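You operate a simulated robot arm through the tools that you are given. There is no shell and no other tool.

You run a simulated robot arm. Do the job below in one go: nothing can be reset, and whatever is moved stays where it is left.

JOB
Zero the counter, crank about 20 m onto the grey tube and cap it orange.
Fine: brake off to crank, other hand clear of the spindle; brake on again before the cap goes on.

Only the result counts: the job must be done as asked and must still hold three seconds after the hand-in. Knocking over, shifting, dropping, spilling or breaking anything else fails it. Lids that push on must go on centred and level and be pressed home; caps that screw on are set level and turned clockwise until they are tight.

ROBOT AND FRAMES
A 7-joint arm with a two-finger parallel gripper, fixed in place. Base frame: the origin is on the floor under the middle of its stand, x ahead of it, y to its left, z up. Readings come in cm, rad, newtons and seconds.
It reaches about 147.9 cm from its shoulder. Its first joint turns from -2.897 to 2.897 rad. Payload 4.4 kg.
The tool frame sits at the grasp point between the pads (the TCP): z along the fingers, y along the line on which they close. The tips reach 2.3 cm beyond it. Largest opening 9.4 cm; finger width 3.8, thickness 1; the body of the gripper, 5.4 by 9.6 cm, starts 3.9 cm behind the TCP.
Orientation is that of the tool frame in the base frame, as a unit quaternion [x, y, z, w]. With the fingers straight down and closing along the base's y, the tool's x points along the base's -x, its y along +y and its z along -z.

CONTROLS
- The arm moves only by the tool step_arm. Its argument "moves" is a list of rows, each an object (a shift or turn left out is 0, a gripper value left out holds the last) with "fingers": the finger opening in cm, from 0 to 9.4; "dp": the shift along the base's x, y, z in cm, a list of three; "angular": the turn, a rotation vector about the base's x, y, z in degrees, a list of three. In form: [{"fingers": fingers, "dp": [x, y, z], "angular": [ax, ay, az]}, ...]. A call has 1 to 20 rows; each row shifts and turns the commanded pose from where the row before left it. Each row takes 0.2 s and may step no farther than 5 cm and 0.15 rad from the row before; otherwise, or with a gripper value out of range, the whole call is refused. A pose out of reach is approached as far as the arm can. The call stops where the force on the tool passes 90 N (or 10 N more than at its start, if that is more) or the arm is blocked; 0.2 s more then pass. The fingers move at their own pace (about 7.2 cm/s each) and stop on an object; they squeeze with about 26 N. The grip force told is the motor's: it shows also when the fingers shut on nothing. Time passes only in rows, and 0.2 s behind the last, so rows that do not move let the fingers close. It gives the time, the measured TCP pose, the force on the tool (base axes), the opening and the grip force at its end, in the units of the frame above (readings bear some noise), with the torque about the TCP (base axes, N m) and any sound that the robot's microphone picked up, and new pictures: "show" is both (left out), scene, wrist or none.
- Cameras (640 x 400 px; columns grow to the right, rows downward): "scene" is fixed at [5.24, 49.93, 158.81]; the picture's right is [-0.08, -1.00, 0.00], its down [-0.34, 0.03, -0.94] and it looks along [0.94, -0.08, -0.34] (base axes); focal length 345 px, centre (320, 200). "wrist" rides on the gripper at [8.6, 1.6, -7.4] in the tool frame; the picture's right is [-0.18, 0.98, 0.00], its down [-0.58, -0.11, -0.81] and it looks along [-0.79, -0.15, 0.59] (tool axes); focal length 243 px, centre (320, 200). There is no depth. A picture from a camera that has moved, and an enlarged one, comes with that camera's place and axes in the base frame and with its lens.
- zoom(camera, box): a new picture of the part [left, top, right, bottom] of that camera's present view, enlarged. No time passes.
- finish_job(): hands the job in; it is judged then, once.

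Nothing tells you positions but the pictures and the camera data. Unless the task says otherwise, let go and move clear before handing in.

The tools are called after "Request:" as name(argument=value, ...) on one line, values as JSON. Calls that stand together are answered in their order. step_arm: Moves the arm, as the interface text tells. Its arguments: {"type":"object","properties":{"moves":{"type":"array"},"show":{"type":"string","enum":["both","scene","wrist","none"]}},"required":["moves"]} The other tools are called the same way: zoom (camera, box) takes an enlarged picture of a part of a camera's view; finish_job () hands the job in.

At the start:

```text
t: 0.0
tcp_pos: [70.15, 0.05, 141.58]
ee_rot: [0.001, 1.0, 0.0, 0.0]
wrist_force: [0.5, 0.1, 0.0]
wrist_torque: [0.0, 0.01, -0.02]
grip_width: 9.37
gripper_force: 0.0
```

scene: 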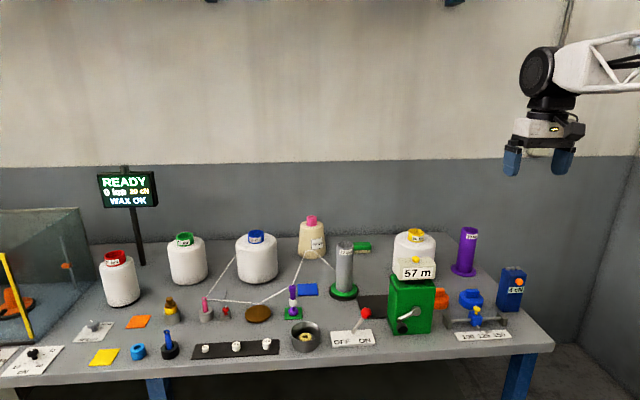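
wrist: 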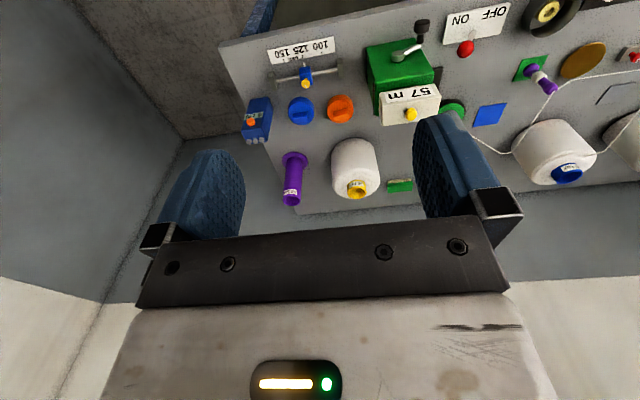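

I see a bench with a winder: green box with a "57 m" counter and a crank, a grey tube on a green spindle, a red OFF/ON lever, and orange and blue caps at the right. I'll zoom in to understand the details before moving.

Request:
zoom(camera="scene", box=[380, 210, 560, 350])

Request:
zoom(camera="scene", box=[260, 210, 440, 360])

Request:
zoom(camera="scene", box=[140, 210, 320, 370])

Request:
zoom(camera="scene", box=[0, 160, 200, 380])

Request:
zoom(camera="wrist", box=[220, 0, 460, 210])

Request:
zoom(camera="wrist", box=[420, 0, 640, 200])

```text
2.86 times, centred on (470, 280) of scene
camera zoom: at [5.24, 49.93, 158.81], right [-0.08, -1.0, 0.0], down [-0.34, 0.03, -0.94], along [0.94, -0.08, -0.34], focal length 985 px, centre (-109, -29)
```

zoom: 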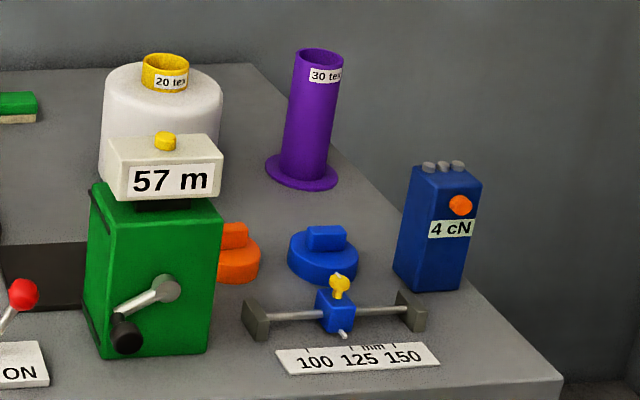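

```text
2.67 times, centred on (350, 285) of scene
camera zoom: at [5.24, 49.93, 158.81], right [-0.08, -1.0, 0.0], down [-0.34, 0.03, -0.94], along [0.94, -0.08, -0.34], focal length 920 px, centre (240, -27)
```

zoom: 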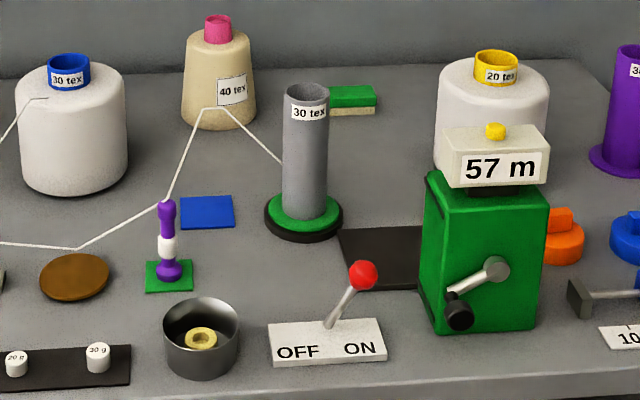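

```text
2.50 times, centred on (230, 290) of scene
camera zoom: at [5.24, 49.93, 158.81], right [-0.08, -1.0, 0.0], down [-0.34, 0.03, -0.94], along [0.94, -0.08, -0.34], focal length 862 px, centre (545, -25)
```

zoom: 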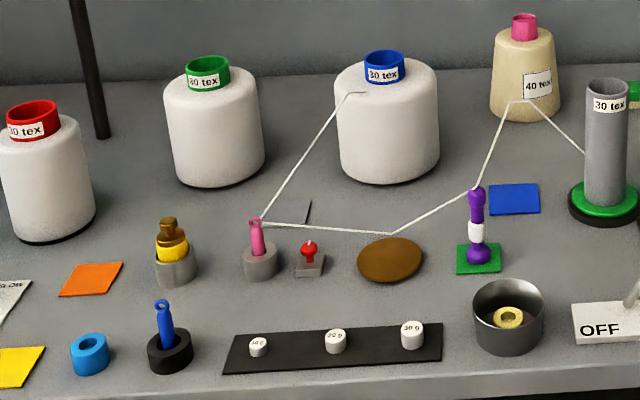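

```text
1.82 times, centred on (100, 270) of scene
camera zoom: at [5.24, 49.93, 158.81], right [-0.08, -1.0, 0.0], down [-0.34, 0.03, -0.94], along [0.94, -0.08, -0.34], focal length 627 px, centre (720, 73)
```

zoom: 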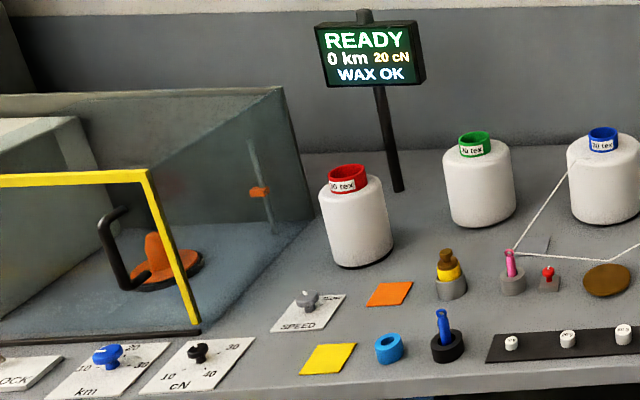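

```text
1.90 times, centred on (340, 105) of wrist
camera zoom: at [61.51, 1.65, 149.02], right [0.18, 0.98, 0.0], down [0.58, -0.11, 0.81], along [0.79, -0.15, -0.59], focal length 462 px, centre (282, 381)
```

zoom: 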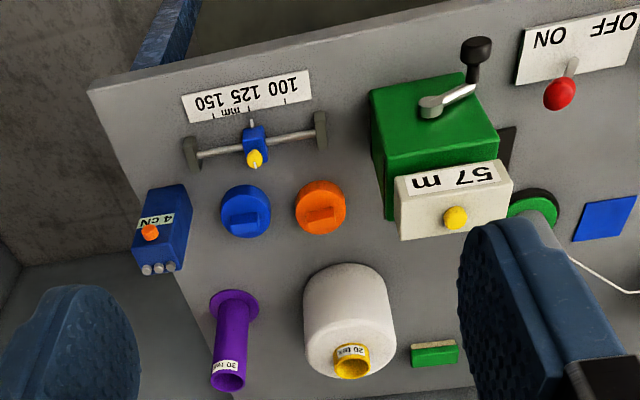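

```text
2.00 times, centred on (530, 100) of wrist
camera zoom: at [61.51, 1.65, 149.02], right [0.18, 0.98, 0.0], down [0.58, -0.11, 0.81], along [0.79, -0.15, -0.59], focal length 485 px, centre (-100, 400)
```

zoom: 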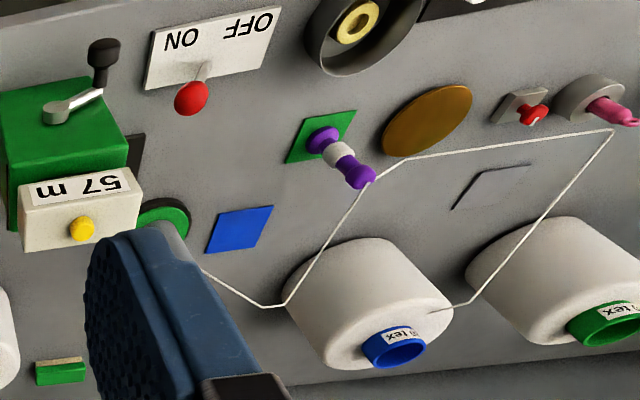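

The counter button (yellow) comes out near [92.7, 14, 107], the bench top near z = 83, the crank pivot near [88, 14, 92], and the brake lever is leaning to ON. I'll move above the counter with the fingers closed and look from there.

Request:
step_arm(moves=[{"fingers": 0, "dp": [0, 2, -3]}, {"dp": [0, 3, -3]}, {"dp": [0, 3, -3]}, {"dp": [2, 3, -3]}, {"dp": [3, 1.5, -3]}, {"dp": [3, 1, -2]}, {"dp": [3, 0.5, -1]}])

```text
t: 1.6
tcp_pos: [81.15, 13.97, 123.53]
ee_rot: [0.0, 1.0, 0.0, 0.002]
wrist_force: [-0.6, -0.2, 0.8]
wrist_torque: [0.03, 0.02, 0.01]
grip_width: 0.0
gripper_force: 26.3
camera wrist: at [72.44, 15.62, 131.02], right [0.18, 0.98, 0.0], down [0.58, -0.11, 0.81], along [0.79, -0.15, -0.59], focal length 243 px, centre (320, 200)
```

scene: 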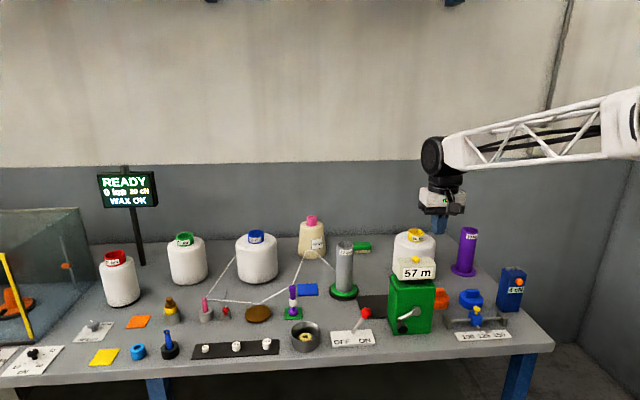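
wrist: 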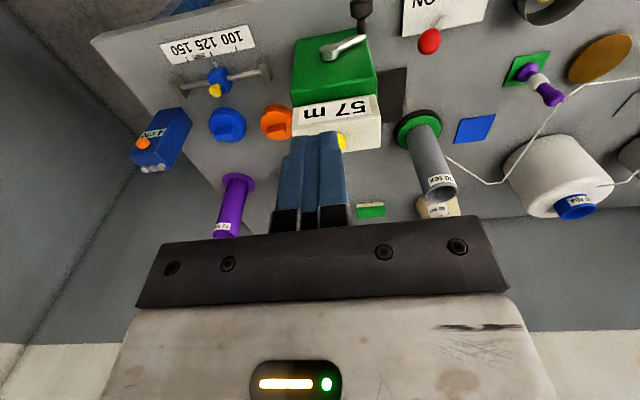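

The fingers are now closed and above, just in front of the counter. I'll zoom in on the tube mouth, the cap and the winder to refine the positions.

Request:
zoom(camera="wrist", box=[380, 90, 500, 230])

Request:
zoom(camera="wrist", box=[180, 50, 400, 190])

Request:
zoom(camera="wrist", box=[280, 0, 460, 110])

```text
2.86 times, centred on (440, 160) of wrist
camera zoom: at [72.44, 15.62, 131.02], right [0.18, 0.98, 0.0], down [0.58, -0.11, 0.81], along [0.79, -0.15, -0.59], focal length 693 px, centre (-23, 314)
```

zoom: 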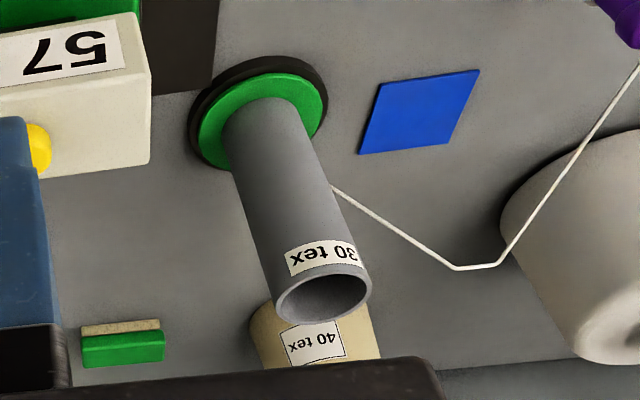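

```text
2.86 times, centred on (290, 120) of wrist
camera zoom: at [72.44, 15.62, 131.02], right [0.18, 0.98, 0.0], down [0.58, -0.11, 0.81], along [0.79, -0.15, -0.59], focal length 693 px, centre (406, 429)
```

zoom: 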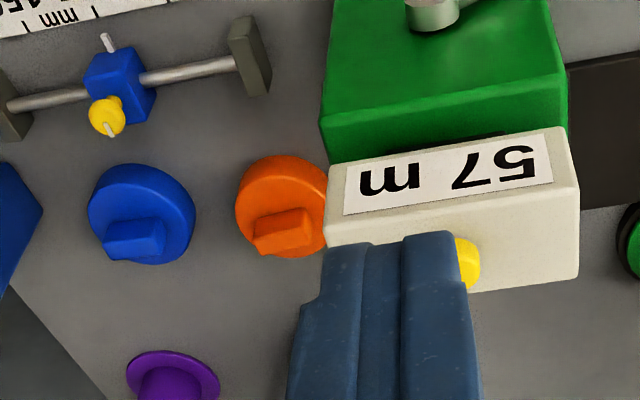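

```text
3.56 times, centred on (370, 55) of wrist
camera zoom: at [72.44, 15.62, 131.02], right [0.18, 0.98, 0.0], down [0.58, -0.11, 0.81], along [0.79, -0.15, -0.59], focal length 863 px, centre (142, 716)
```

zoom: 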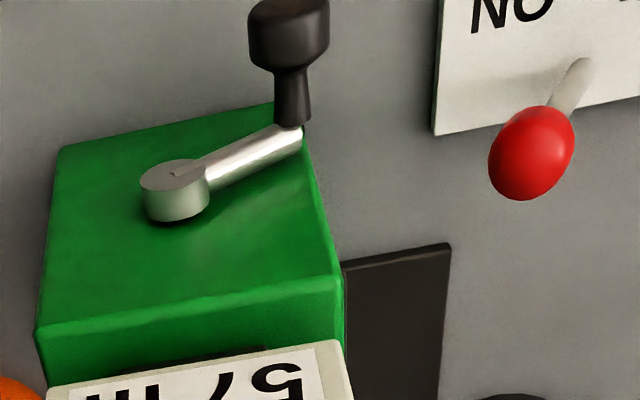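

The tube is a plain open tube with a label, and the orange cap is a disc with a grip ridge sitting behind and right of the counter. Next I go over the yellow button (about x 92.8, y 13.8) and come down gently.

Request:
step_arm(moves=[{"dp": [4, -0.05, 0]}, {"dp": [4, -0.05, 0]}, {"dp": [3.65, -0.07, 0]}, {"dp": [0, 0, -4]}, {"dp": [0, 0, -4]}, {"dp": [0, 0, -2]}, {}])

Request:
zoom(camera="scene", box=[370, 200, 470, 350])

Request:
zoom(camera="wrist", box=[220, 60, 480, 240])

```text
t: 3.2
tcp_pos: [92.9, 13.9, 113.49]
ee_rot: [0.0, 1.0, 0.001, 0.001]
wrist_force: [0.3, -0.3, 0.3]
wrist_torque: [-0.01, -0.01, -0.01]
grip_width: 0.0
gripper_force: 25.5
camera wrist: at [84.12, 15.48, 120.97], right [0.18, 0.98, 0.0], down [0.58, -0.11, 0.81], along [0.79, -0.15, -0.59], focal length 243 px, centre (320, 200)
```

scene: 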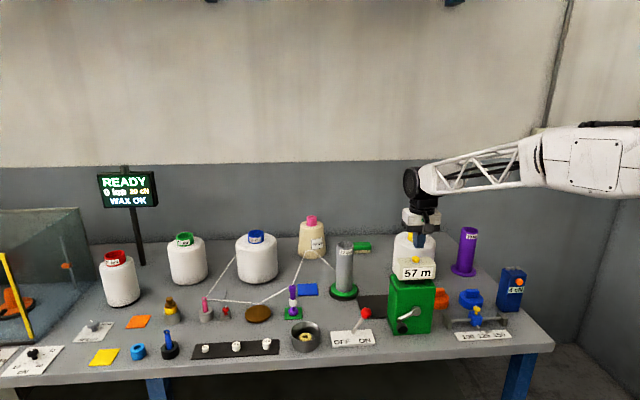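
wrist: 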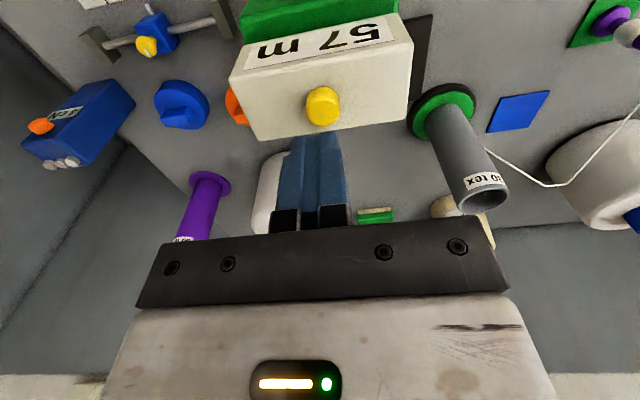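

```text
2.67 times, centred on (420, 275) of scene
camera zoom: at [5.24, 49.93, 158.81], right [-0.08, -1.0, 0.0], down [-0.34, 0.03, -0.94], along [0.94, -0.08, -0.34], focal length 920 px, centre (53, 0)
```

zoom: 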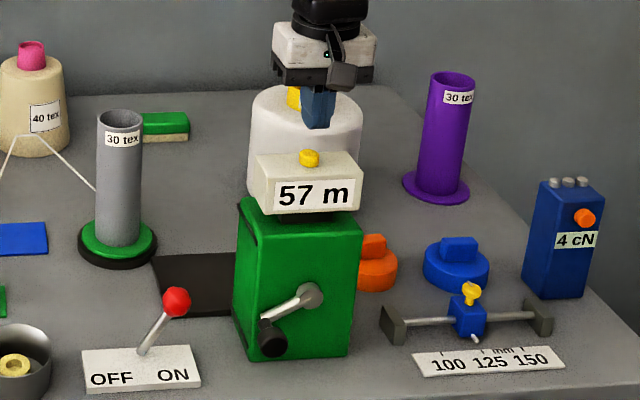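

```text
2.22 times, centred on (350, 150) of wrist
camera zoom: at [84.12, 15.48, 120.97], right [0.18, 0.98, 0.0], down [0.58, -0.11, 0.81], along [0.79, -0.15, -0.59], focal length 539 px, centre (253, 311)
```

zoom: 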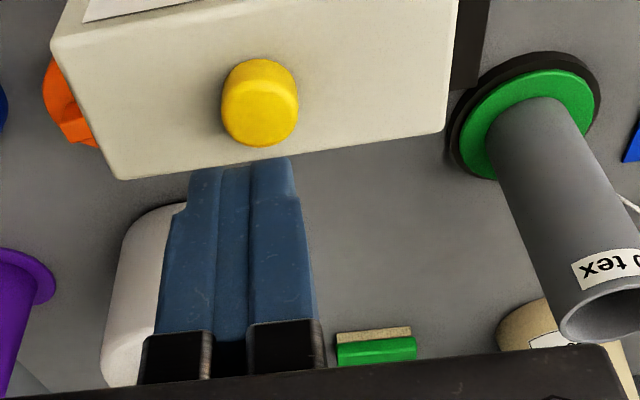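

The button is directly below the fingertips (about [92.8, 14.0], top near z = 108). I'll lower in small steps and watch the force and the counter.

Request:
step_arm(moves=[{"dp": [0, 0.1, -1.2]}, {"dp": [0, 0, -1.0]}, {"dp": [0, 0, -0.4]}, {"dp": [0, 0, -0.3]}, {"dp": [0, 0, -0.3]}, {}])

Request:
zoom(camera="scene", box=[370, 200, 470, 350])

```text
t: 4.6
tcp_pos: [92.92, 13.91, 110.31]
ee_rot: [0.001, 1.0, 0.0, 0.0]
wrist_force: [0.6, -0.1, 0.2]
wrist_torque: [0.02, 0.0, -0.01]
grip_width: 0.0
gripper_force: 26.0
camera wrist: at [84.13, 15.58, 117.81], right [0.18, 0.98, 0.0], down [0.58, -0.11, 0.81], along [0.79, -0.15, -0.59], focal length 243 px, centre (320, 200)
```

scene: 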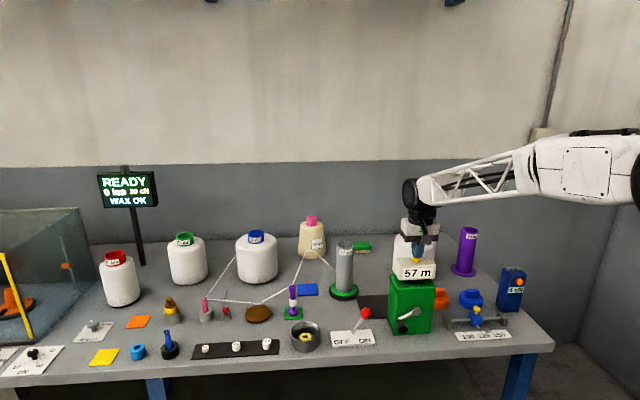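
wrist: 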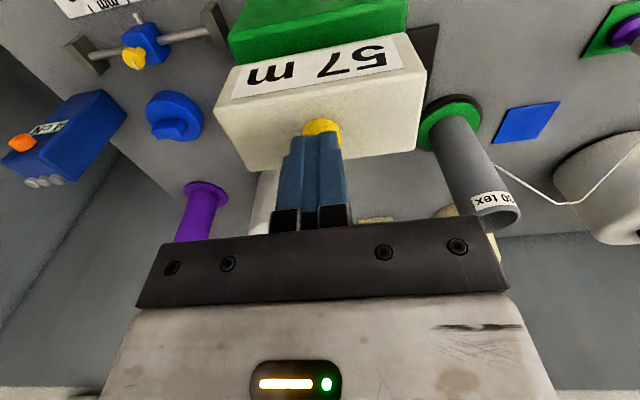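

```text
2.67 times, centred on (420, 275) of scene
camera zoom: at [5.24, 49.93, 158.81], right [-0.08, -1.0, 0.0], down [-0.34, 0.03, -0.94], along [0.94, -0.08, -0.34], focal length 920 px, centre (53, 0)
```

zoom: 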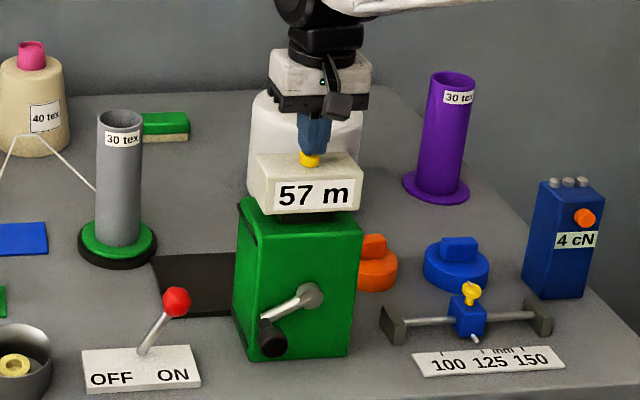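

The fingertips are right on top of the button but there's no force yet. I'll keep lowering in small steps.

Request:
step_arm(moves=[{"dp": [0, 0, -0.3]}, {"dp": [0, 0, -0.3]}, {"dp": [0, 0, -0.2]}, {}])

Request:
zoom(camera="scene", box=[370, 200, 470, 350])

```text
t: 5.6
tcp_pos: [92.88, 13.99, 109.57]
ee_rot: [0.0, 1.0, 0.0, 0.0]
wrist_force: [-0.3, 0.2, 3.1]
wrist_torque: [0.06, -0.01, 0.01]
grip_width: 0.0
gripper_force: 26.0
heard: click
camera wrist: at [84.15, 15.58, 117.04], right [0.18, 0.98, 0.0], down [0.58, -0.11, 0.81], along [0.79, -0.15, -0.59], focal length 243 px, centre (320, 200)
```

scene: 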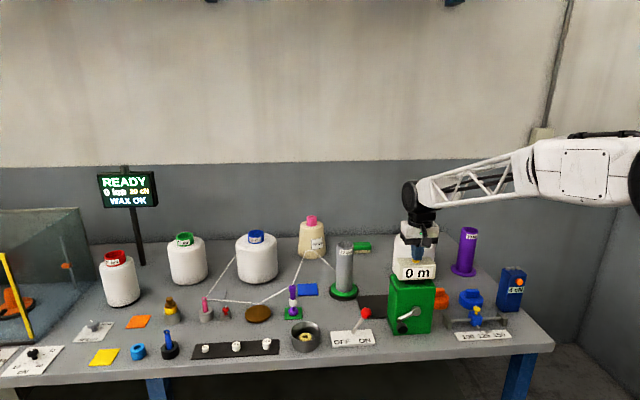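
wrist: 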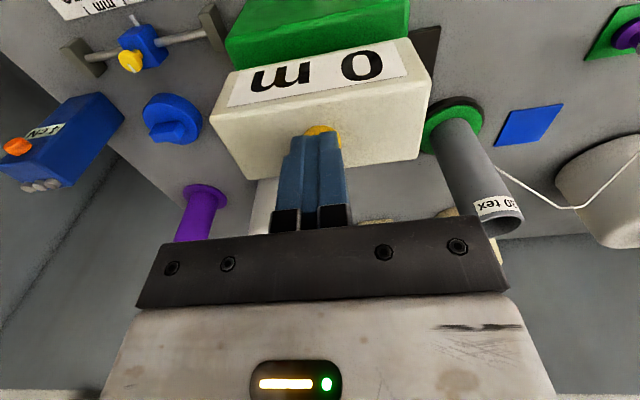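

```text
2.67 times, centred on (420, 275) of scene
camera zoom: at [5.24, 49.93, 158.81], right [-0.08, -1.0, 0.0], down [-0.34, 0.03, -0.94], along [0.94, -0.08, -0.34], focal length 920 px, centre (53, 0)
```

zoom: 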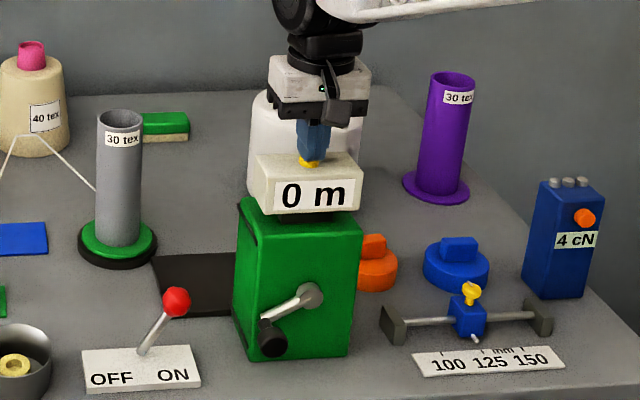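

The counter now reads "0 m" (with a click). Next is the brake: the red knob works out at about [90.2, 28.75, 91.2] leaning to ON (-y), with the pivot near y = 32.5. I'll straddle the knob with open fingers and push it over to OFF (+y).

Request:
step_arm(moves=[{"dp": [0, 0, 2]}, {"dp": [0, 0, 3]}, {"dp": [0, 0, 4]}, {"fingers": 5, "dp": [-1, 4, 0]}, {"dp": [-1, 4, 0]}, {"dp": [-0.6, 4, 0]}, {"dp": [0, 2.7, -2]}, {"dp": [0, 0, -4]}, {"dp": [0, 0, -4]}, {}])

Request:
zoom(camera="wrist", box=[220, 0, 480, 240])

Request:
zoom(camera="scene", box=[300, 200, 460, 350])

```text
t: 7.8
tcp_pos: [90.32, 28.69, 108.67]
ee_rot: [0.0, 1.0, 0.0, 0.0]
wrist_force: [0.5, 0.1, 0.0]
wrist_torque: [0.0, -0.01, -0.05]
grip_width: 4.99
gripper_force: 0.0
camera wrist: at [81.53, 30.32, 116.01], right [0.18, 0.98, 0.0], down [0.58, -0.11, 0.81], along [0.79, -0.15, -0.59], focal length 243 px, centre (320, 200)
```

scene: 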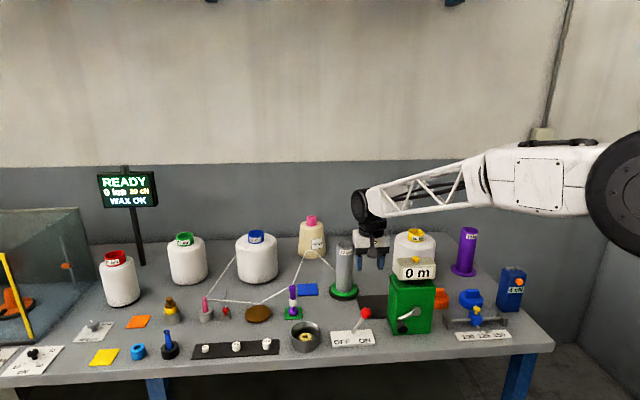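
wrist: 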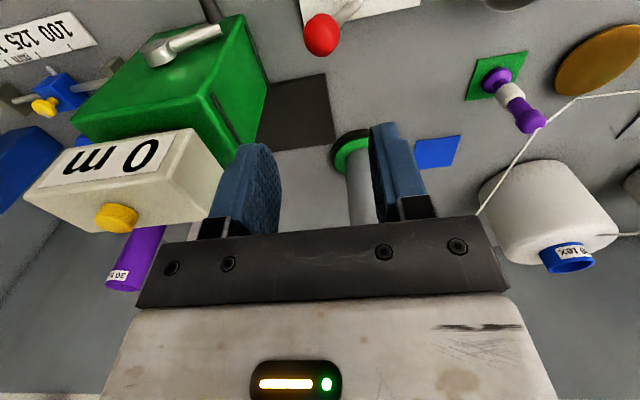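

```text
1.67 times, centred on (350, 120) of wrist
camera zoom: at [81.53, 30.32, 116.01], right [0.18, 0.98, 0.0], down [0.58, -0.11, 0.81], along [0.79, -0.15, -0.59], focal length 404 px, centre (270, 333)
```

zoom: 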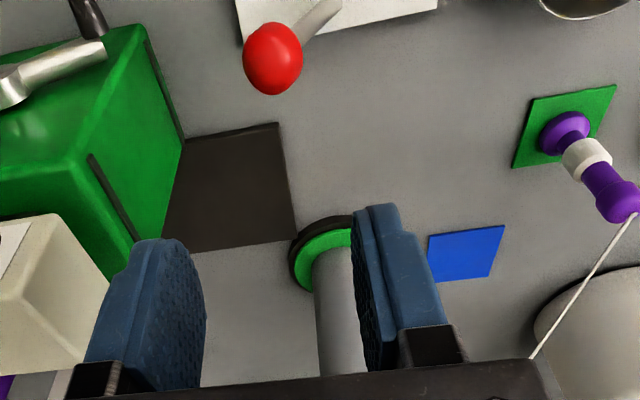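

```text
2.67 times, centred on (380, 275) of scene
camera zoom: at [5.24, 49.93, 158.81], right [-0.08, -1.0, 0.0], down [-0.34, 0.03, -0.94], along [0.94, -0.08, -0.34], focal length 920 px, centre (160, 0)
```

zoom: 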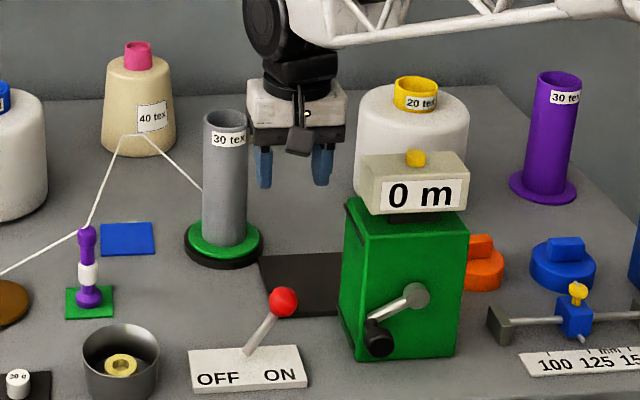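

The knob is confirmed at [90.15, 28.8, 91.2], right between the open fingers, and the box edge (y about 20.5) clears the gripper body. I'll descend around the knob.

Request:
step_arm(moves=[{"dp": [-0.1, 0.1, -4]}, {"dp": [0, 0, -4]}, {"dp": [0, 0, -4]}, {"dp": [0, 0, -3]}, {"dp": [0, 0, -1.8]}, {}])

Request:
zoom(camera="scene", box=[300, 200, 460, 350])

```text
t: 9.2
tcp_pos: [90.12, 28.74, 91.73]
ee_rot: [0.0, 1.0, 0.0, 0.0]
wrist_force: [-0.4, -0.5, 0.6]
wrist_torque: [0.01, -0.02, -0.01]
grip_width: 4.99
gripper_force: 0.1
camera wrist: at [81.44, 30.31, 99.25], right [0.18, 0.98, 0.0], down [0.58, -0.11, 0.81], along [0.79, -0.15, -0.59], focal length 243 px, centre (320, 200)
```

scene: 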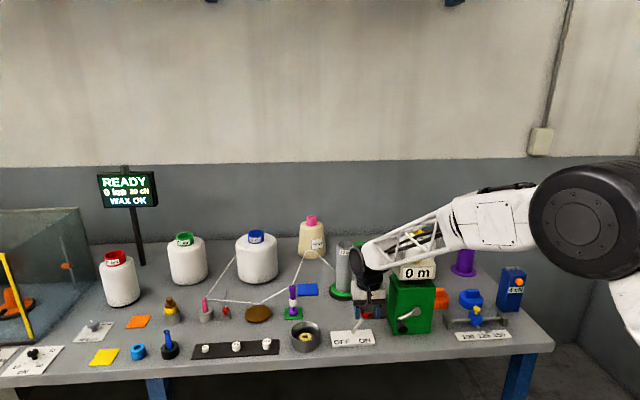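
wrist: 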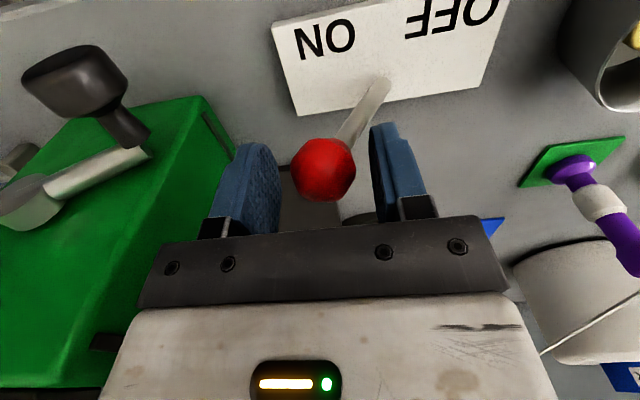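

```text
2.67 times, centred on (380, 275) of scene
camera zoom: at [5.24, 49.93, 158.81], right [-0.08, -1.0, 0.0], down [-0.34, 0.03, -0.94], along [0.94, -0.08, -0.34], focal length 920 px, centre (160, 0)
```

zoom: 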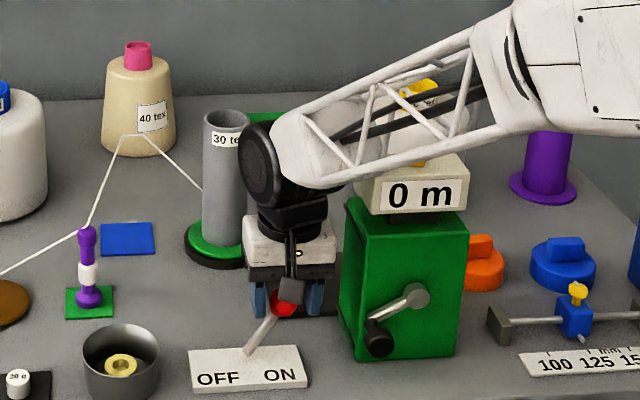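

The red knob sits between the fingers. Now I push it toward OFF (+y) in small steps.

Request:
step_arm(moves=[{"dp": [0, 0.8, 0]}, {"dp": [0, 0.8, 0]}, {"dp": [0, 0.8, 0.1]}, {"dp": [0, 0.8, 0.1]}, {"dp": [0, 0.8, 0.1]}, {"dp": [0, 0.8, 0]}, {"dp": [0, 0.8, -0.1]}, {"dp": [0, 0.8, -0.1]}, {}])

Request:
zoom(camera="scene", box=[300, 200, 460, 350])

```text
t: 11.2
tcp_pos: [90.12, 35.21, 91.85]
ee_rot: [0.0, 1.0, 0.001, 0.0]
wrist_force: [-0.6, -0.3, 0.6]
wrist_torque: [0.03, 0.01, 0.01]
grip_width: 5.04
gripper_force: 0.1
camera wrist: at [81.47, 36.8, 99.3], right [0.18, 0.98, 0.0], down [0.58, -0.11, 0.81], along [0.79, -0.15, -0.59], focal length 243 px, centre (320, 200)
```

scene: 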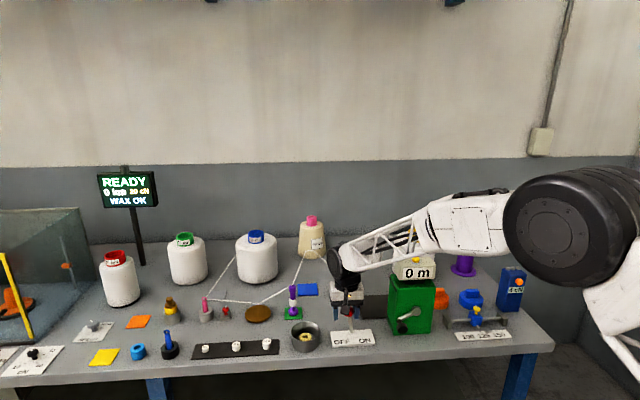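
wrist: 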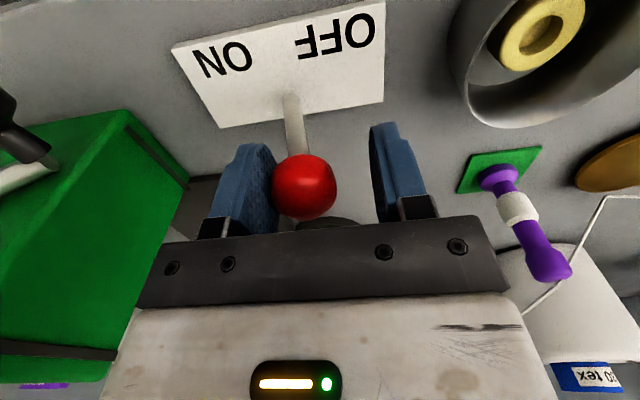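

```text
2.67 times, centred on (380, 275) of scene
camera zoom: at [5.24, 49.93, 158.81], right [-0.08, -1.0, 0.0], down [-0.34, 0.03, -0.94], along [0.94, -0.08, -0.34], focal length 920 px, centre (160, 0)
```

zoom: 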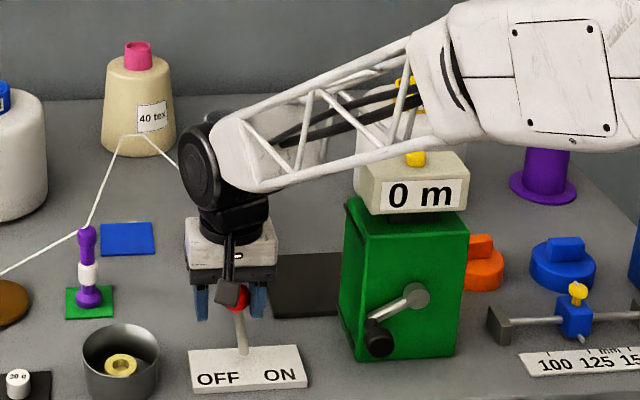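

The lever has just passed upright. I'll keep pushing toward OFF.

Request:
step_arm(moves=[{"dp": [0, 0.7, -0.1]}, {"dp": [0, 0.7, -0.1]}, {"dp": [0, 0.7, -0.1]}, {"dp": [0, 0.5, -0.1]}, {}])

Request:
zoom(camera="scene", box=[300, 200, 460, 350])

```text
t: 12.4
tcp_pos: [90.23, 37.67, 91.32]
ee_rot: [0.0, 1.0, 0.0, 0.001]
wrist_force: [0.5, -0.8, -0.4]
wrist_torque: [0.03, 0.03, -0.02]
grip_width: 5.01
gripper_force: 0.5
camera wrist: at [81.48, 39.35, 98.92], right [0.18, 0.98, 0.0], down [0.58, -0.11, 0.81], along [0.79, -0.15, -0.59], focal length 243 px, centre (320, 200)
```

scene: 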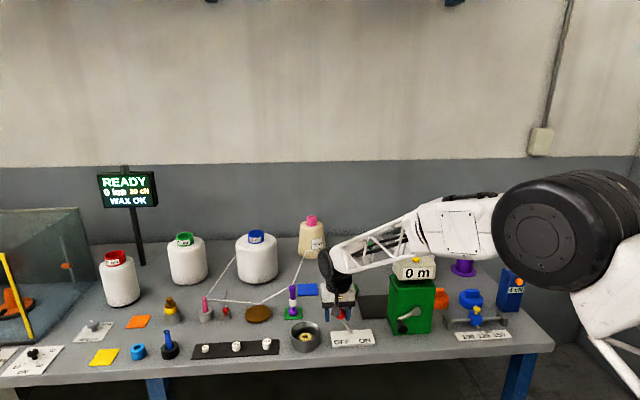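
wrist: 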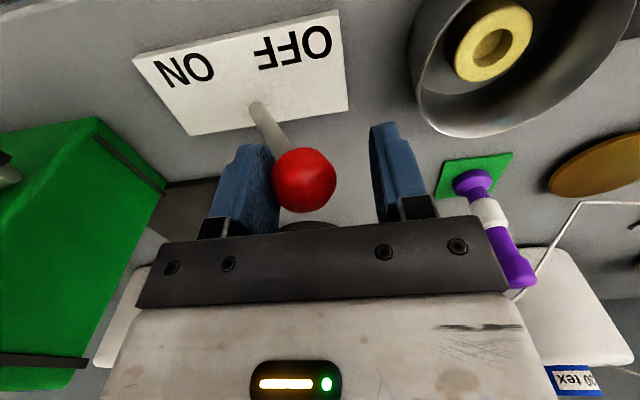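

```text
2.67 times, centred on (380, 275) of scene
camera zoom: at [5.24, 49.93, 158.81], right [-0.08, -1.0, 0.0], down [-0.34, 0.03, -0.94], along [0.94, -0.08, -0.34], focal length 920 px, centre (160, 0)
```

zoom: 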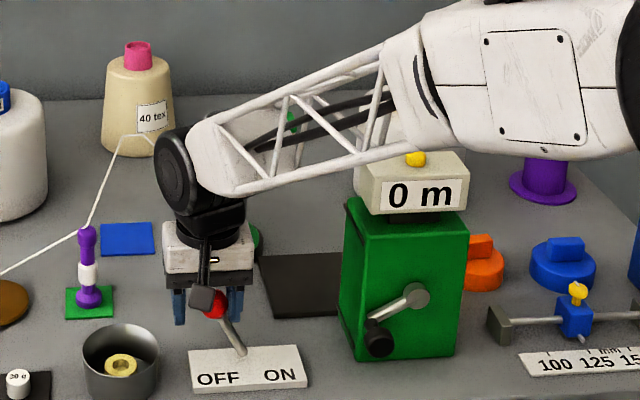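

The lever is tilting to the OFF side. I'll push slightly more until it reaches its stop.

Request:
step_arm(moves=[{"dp": [0, 0.4, -0.1]}, {"dp": [0, 0.4, -0.1]}, {"dp": [0, 0.3, -0.1]}, {}])

Request:
zoom(camera="scene", box=[300, 200, 460, 350])

```text
t: 13.4
tcp_pos: [90.3, 38.78, 91.31]
ee_rot: [0.001, 1.0, -0.001, 0.001]
wrist_force: [-7.3, -27.7, 25.4]
wrist_torque: [-1.43, 0.32, -0.47]
grip_width: 6.24
gripper_force: 14.1
camera wrist: at [81.47, 40.4, 98.76], right [0.18, 0.98, 0.0], down [0.58, -0.11, 0.81], along [0.79, -0.15, -0.59], focal length 243 px, centre (320, 200)
```

scene: 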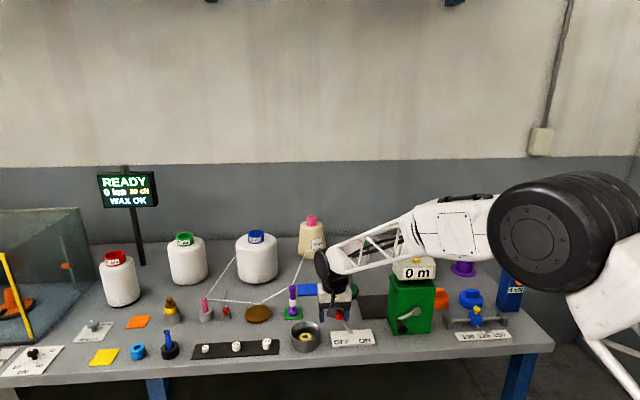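
wrist: 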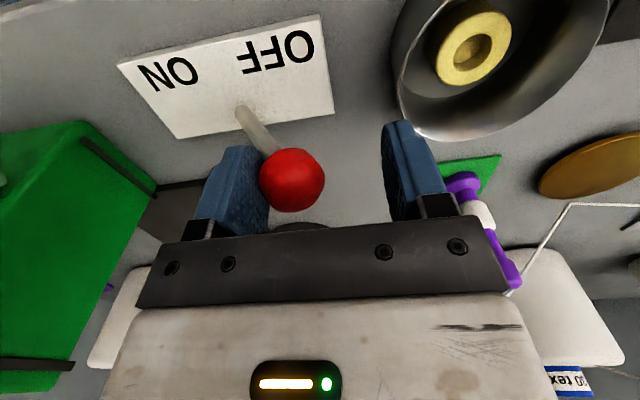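

```text
2.67 times, centred on (380, 275) of scene
camera zoom: at [5.24, 49.93, 158.81], right [-0.08, -1.0, 0.0], down [-0.34, 0.03, -0.94], along [0.94, -0.08, -0.34], focal length 920 px, centre (160, 0)
```

zoom: 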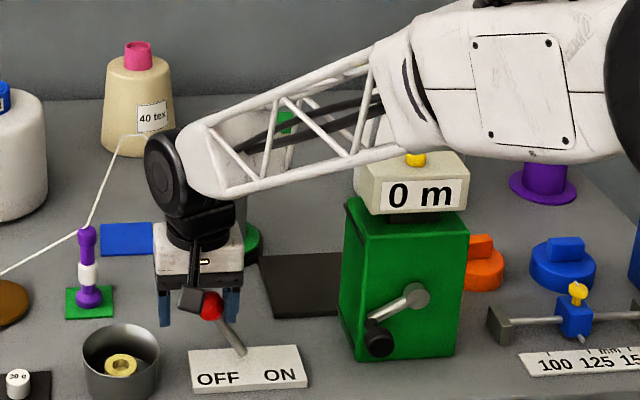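

The lever reached its OFF stop (force rose to about 28 N). I'll back off slightly, then rise clear and check that it stays at OFF.

Request:
step_arm(moves=[{"dp": [0, -0.8, 0.1]}, {"dp": [0, -0.7, 0.2]}, {}, {"dp": [0, 0, 3]}, {"dp": [0, 0, 4]}, {"dp": [0, 0, 4]}, {}])

Request:
zoom(camera="scene", box=[300, 200, 460, 350])

```text
t: 15.0
tcp_pos: [90.16, 37.35, 102.46]
ee_rot: [0.0, 1.0, 0.0, 0.001]
wrist_force: [0.5, 0.1, -0.4]
wrist_torque: [-0.02, -0.01, 0.03]
grip_width: 5.03
gripper_force: 0.1
camera wrist: at [81.4, 38.96, 109.9], right [0.18, 0.98, 0.0], down [0.58, -0.11, 0.81], along [0.79, -0.15, -0.59], focal length 243 px, centre (320, 200)
```

scene: 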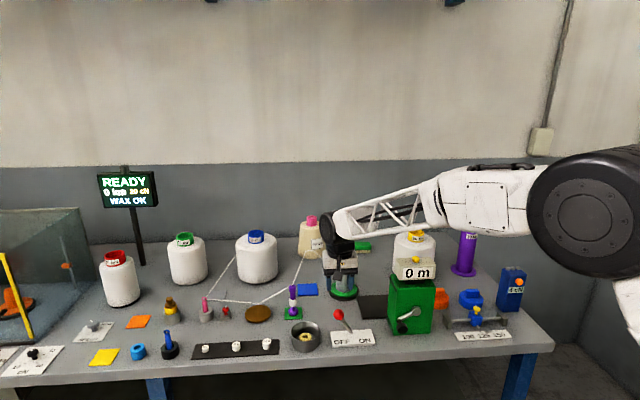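
wrist: 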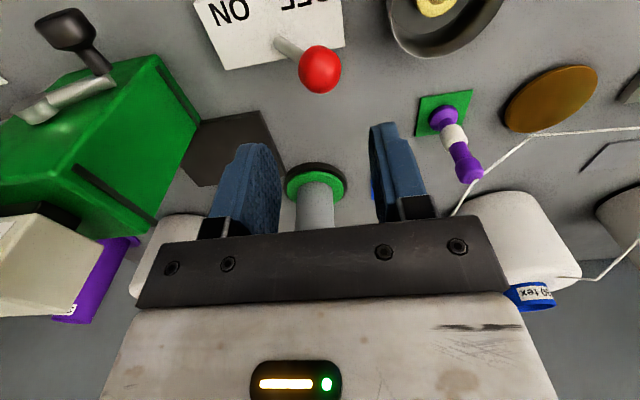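

```text
2.67 times, centred on (380, 275) of scene
camera zoom: at [5.24, 49.93, 158.81], right [-0.08, -1.0, 0.0], down [-0.34, 0.03, -0.94], along [0.94, -0.08, -0.34], focal length 920 px, centre (160, 0)
```

zoom: 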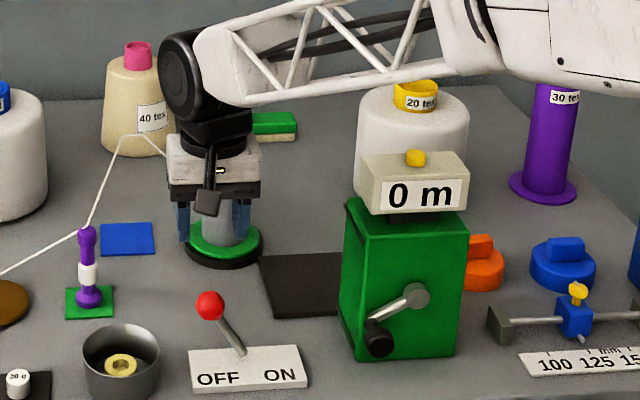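

The brake lever stays at OFF. Next is the crank: its pivot is about [87.1, 14.3, 93.5] and the handle about [84.8, 19.1, 90], axis along x. I'll back away from the bench and tilt the fingers 45° forward to approach the handle from the front.

Request:
step_arm(moves=[{"dp": [-4, -1, 1], "angular": [0, -7.5, 0]}, {"dp": [-4, -2, 0], "angular": [0, -7.5, 0]}, {"dp": [-4, -2, 0], "angular": [0, -7.5, 0]}, {"dp": [-4, -3, 0], "angular": [0, -7.5, 0]}, {"dp": [-2, -4, -2], "angular": [0, -7.5, 0]}, {"dp": [0, -4, -3], "angular": [0, -7.5, 0]}, {"dp": [0, -2.3, -3]}, {}])

Request:
zoom(camera="scene", box=[300, 200, 460, 350])

```text
t: 16.8
tcp_pos: [72.05, 19.01, 95.54]
ee_rot: [0.0, 0.923, 0.001, 0.384]
wrist_force: [0.4, 0.1, 0.1]
wrist_torque: [-0.02, 0.03, 0.01]
grip_width: 4.99
gripper_force: 0.1
camera wrist: at [60.75, 20.66, 94.63], right [0.13, 0.98, 0.13], down [-0.16, -0.11, 0.98], along [0.98, -0.15, 0.14], focal length 243 px, centre (320, 200)
```

scene: 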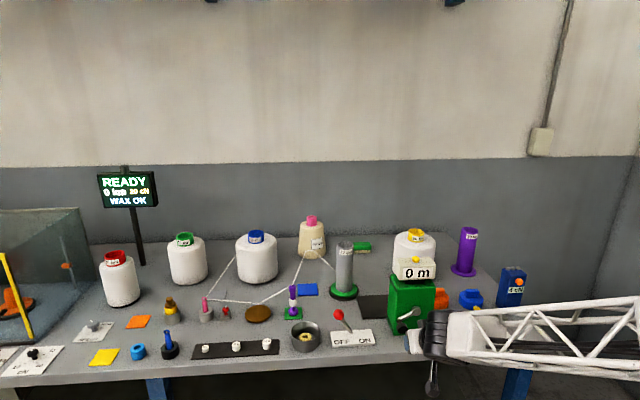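
wrist: 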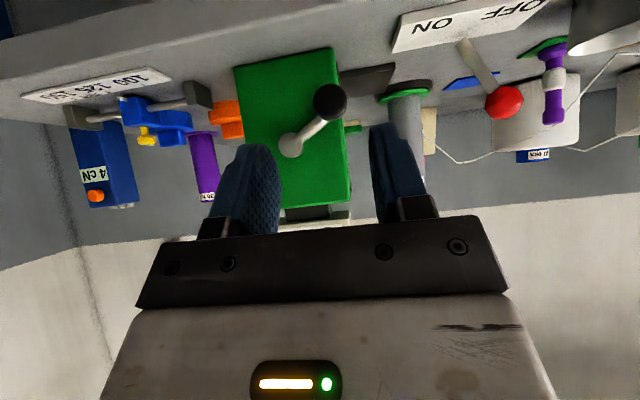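

```text
2.67 times, centred on (380, 275) of scene
camera zoom: at [5.24, 49.93, 158.81], right [-0.08, -1.0, 0.0], down [-0.34, 0.03, -0.94], along [0.94, -0.08, -0.34], focal length 920 px, centre (160, 0)
```

zoom: 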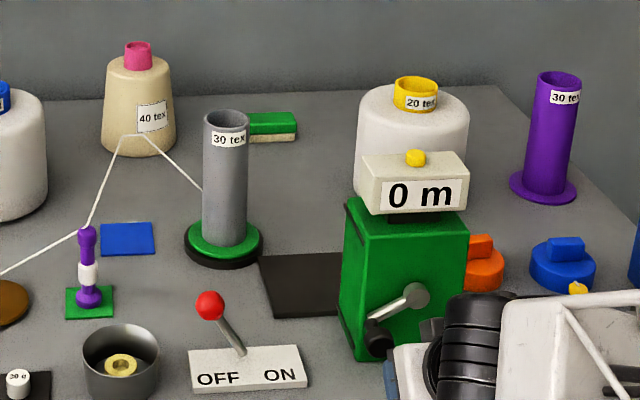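

The tilted wrist camera now faces the crank (picture upside down). I'll zoom in on the crank face to refine the position and look for a direction mark.

Request:
zoom(camera="wrist", box=[220, 40, 380, 220])

Request:
zoom(camera="wrist", box=[180, 80, 280, 160])

```text
2.22 times, centred on (300, 130) of wrist
camera zoom: at [60.75, 20.66, 94.63], right [0.13, 0.98, 0.13], down [-0.16, -0.11, 0.98], along [0.98, -0.15, 0.14], focal length 539 px, centre (364, 356)
```

zoom: 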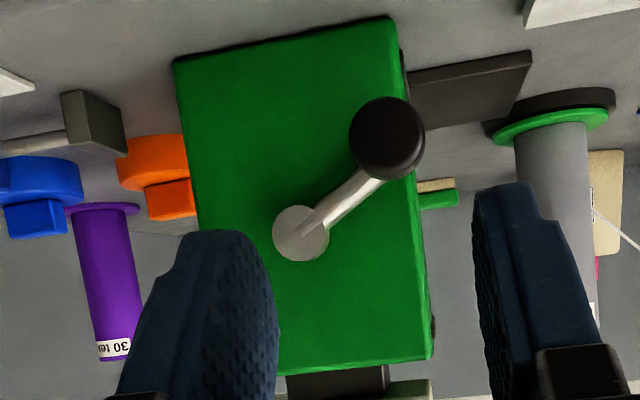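

```text
5.00 times, centred on (230, 120) of wrist
camera zoom: at [60.75, 20.66, 94.63], right [0.13, 0.98, 0.13], down [-0.16, -0.11, 0.98], along [0.98, -0.15, 0.14], focal length 1213 px, centre (770, 600)
```

zoom: 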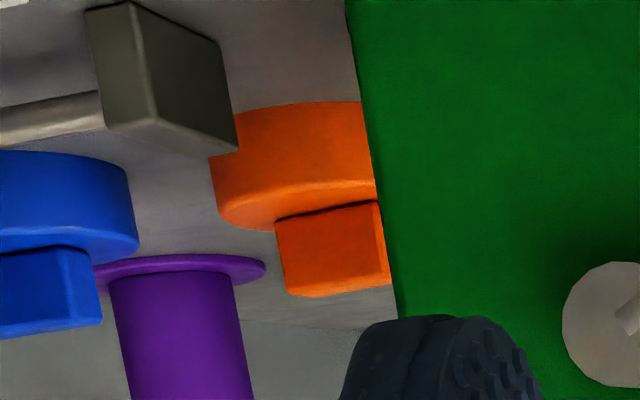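

Combining views: the pivot is about [87.9, 14.1, 92], the handle axis about y 19.2, z 89.2 (radius about 5.8 cm), with the black grip about 3 cm across. I'll approach along +x with the fingers open around it.

Request:
step_arm(moves=[{"dp": [0, 0.1, -3]}, {"dp": [2, 0.1, -3.3]}, {"dp": [4, 0, 0]}, {}])

Request:
zoom(camera="wrist", box=[200, 40, 440, 230])

Request:
zoom(camera="scene", box=[350, 250, 470, 350])

```text
t: 17.8
tcp_pos: [78.3, 19.26, 89.16]
ee_rot: [0.0, 0.924, 0.0, 0.382]
wrist_force: [0.2, 0.9, 0.2]
wrist_torque: [-0.03, -0.02, -0.02]
grip_width: 5.0
gripper_force: 0.1
camera wrist: at [66.79, 20.86, 88.34], right [0.13, 0.98, 0.13], down [-0.16, -0.11, 0.98], along [0.98, -0.15, 0.14], focal length 243 px, centre (320, 200)
```

scene: 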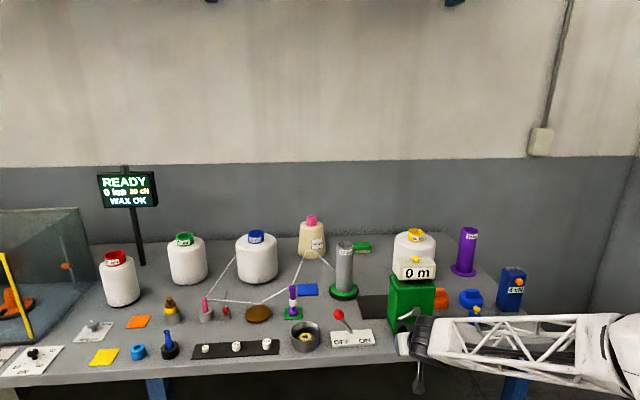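
wrist: 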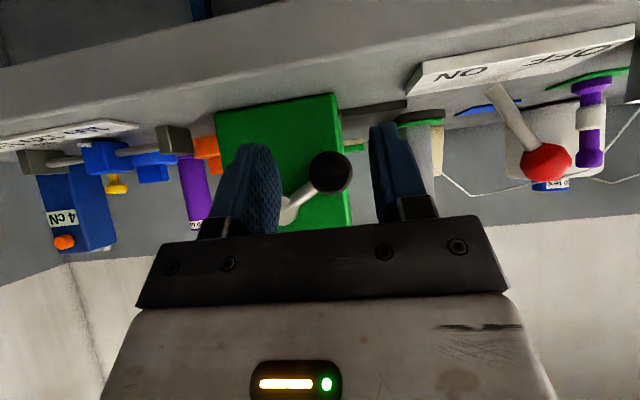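

```text
2.11 times, centred on (320, 135) of wrist
camera zoom: at [66.79, 20.86, 88.34], right [0.13, 0.98, 0.13], down [-0.16, -0.11, 0.98], along [0.98, -0.15, 0.14], focal length 511 px, centre (320, 337)
```

zoom: 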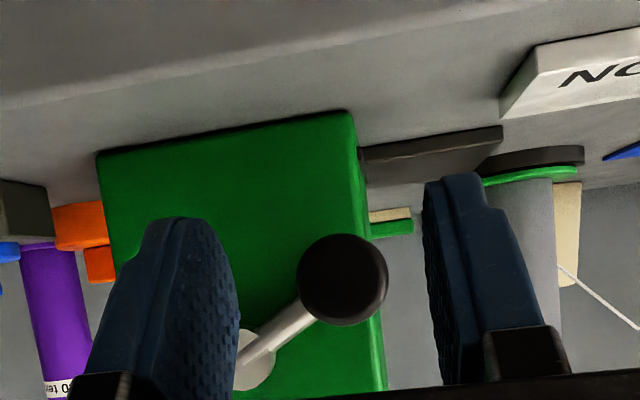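

```text
4.00 times, centred on (410, 300) of scene
camera zoom: at [5.24, 49.93, 158.81], right [-0.08, -1.0, 0.0], down [-0.34, 0.03, -0.94], along [0.94, -0.08, -0.34], focal length 1380 px, centre (-40, -200)
```

zoom: 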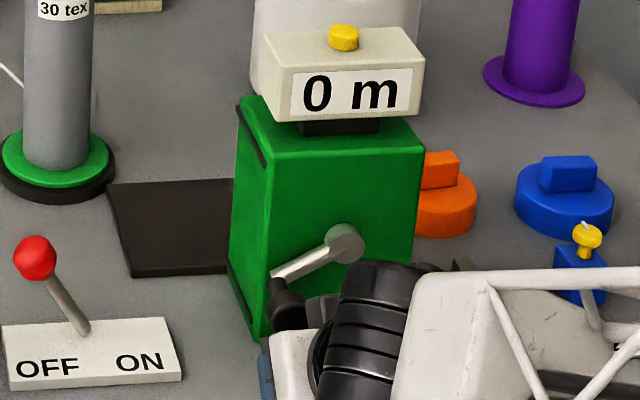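

The knob end refines to about [84.8, 19.2, 89.0]. I'll move in to x = 84.3 and close the fingers on the black grip.

Request:
step_arm(moves=[{"dp": [3, -0.06, -0.1]}, {"dp": [2, 0, 0]}, {"dp": [1, 0, 0]}, {}])

Request:
zoom(camera="wrist", box=[200, 60, 440, 240])

Request:
zoom(camera="scene", box=[350, 250, 470, 350])

```text
t: 18.8
tcp_pos: [84.14, 19.1, 89.19]
ee_rot: [0.0, 0.924, 0.0, 0.382]
wrist_force: [-0.2, 0.6, -0.6]
wrist_torque: [0.01, 0.0, 0.01]
grip_width: 4.99
gripper_force: 0.0
camera wrist: at [72.74, 20.73, 88.27], right [0.13, 0.98, 0.13], down [-0.16, -0.11, 0.98], along [0.98, -0.15, 0.14], focal length 243 px, centre (320, 200)
```

scene: 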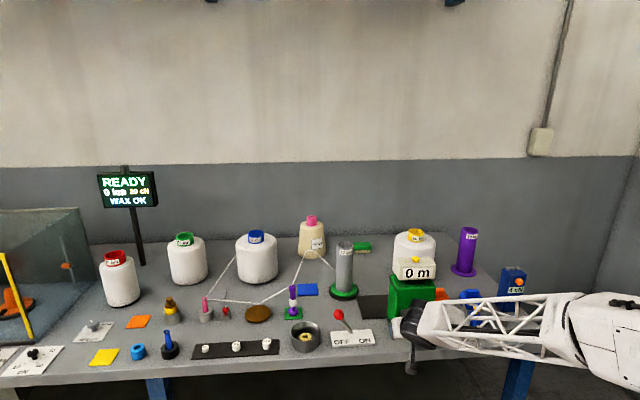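
wrist: 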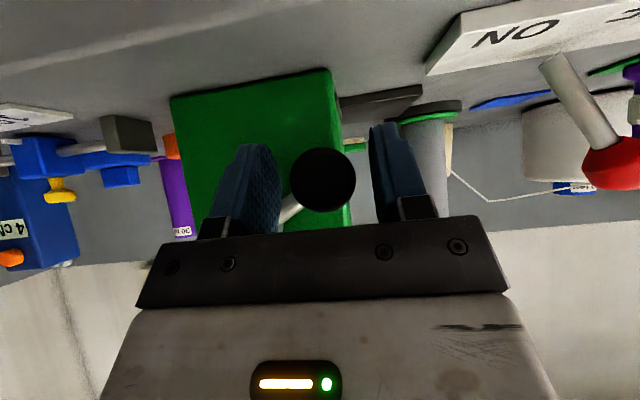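

```text
2.22 times, centred on (320, 150) of wrist
camera zoom: at [72.74, 20.73, 88.27], right [0.13, 0.98, 0.13], down [-0.16, -0.11, 0.98], along [0.98, -0.15, 0.14], focal length 539 px, centre (320, 311)
```

zoom: 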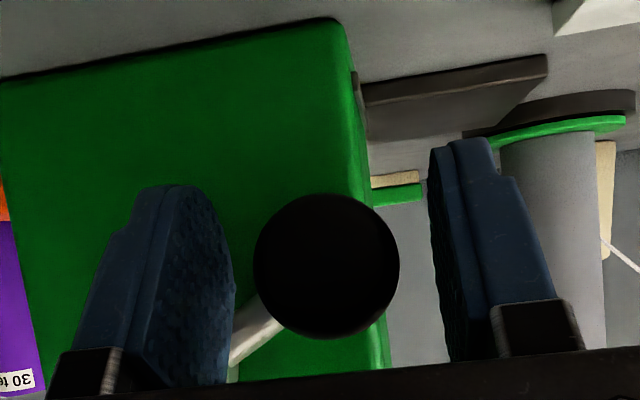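

```text
4.00 times, centred on (410, 300) of scene
camera zoom: at [5.24, 49.93, 158.81], right [-0.08, -1.0, 0.0], down [-0.34, 0.03, -0.94], along [0.94, -0.08, -0.34], focal length 1380 px, centre (-40, -200)
```

zoom: 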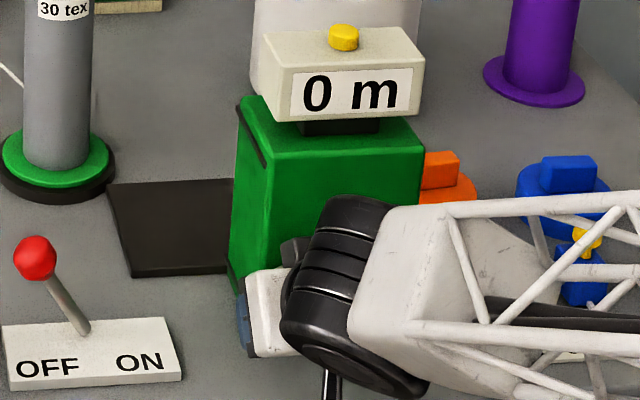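

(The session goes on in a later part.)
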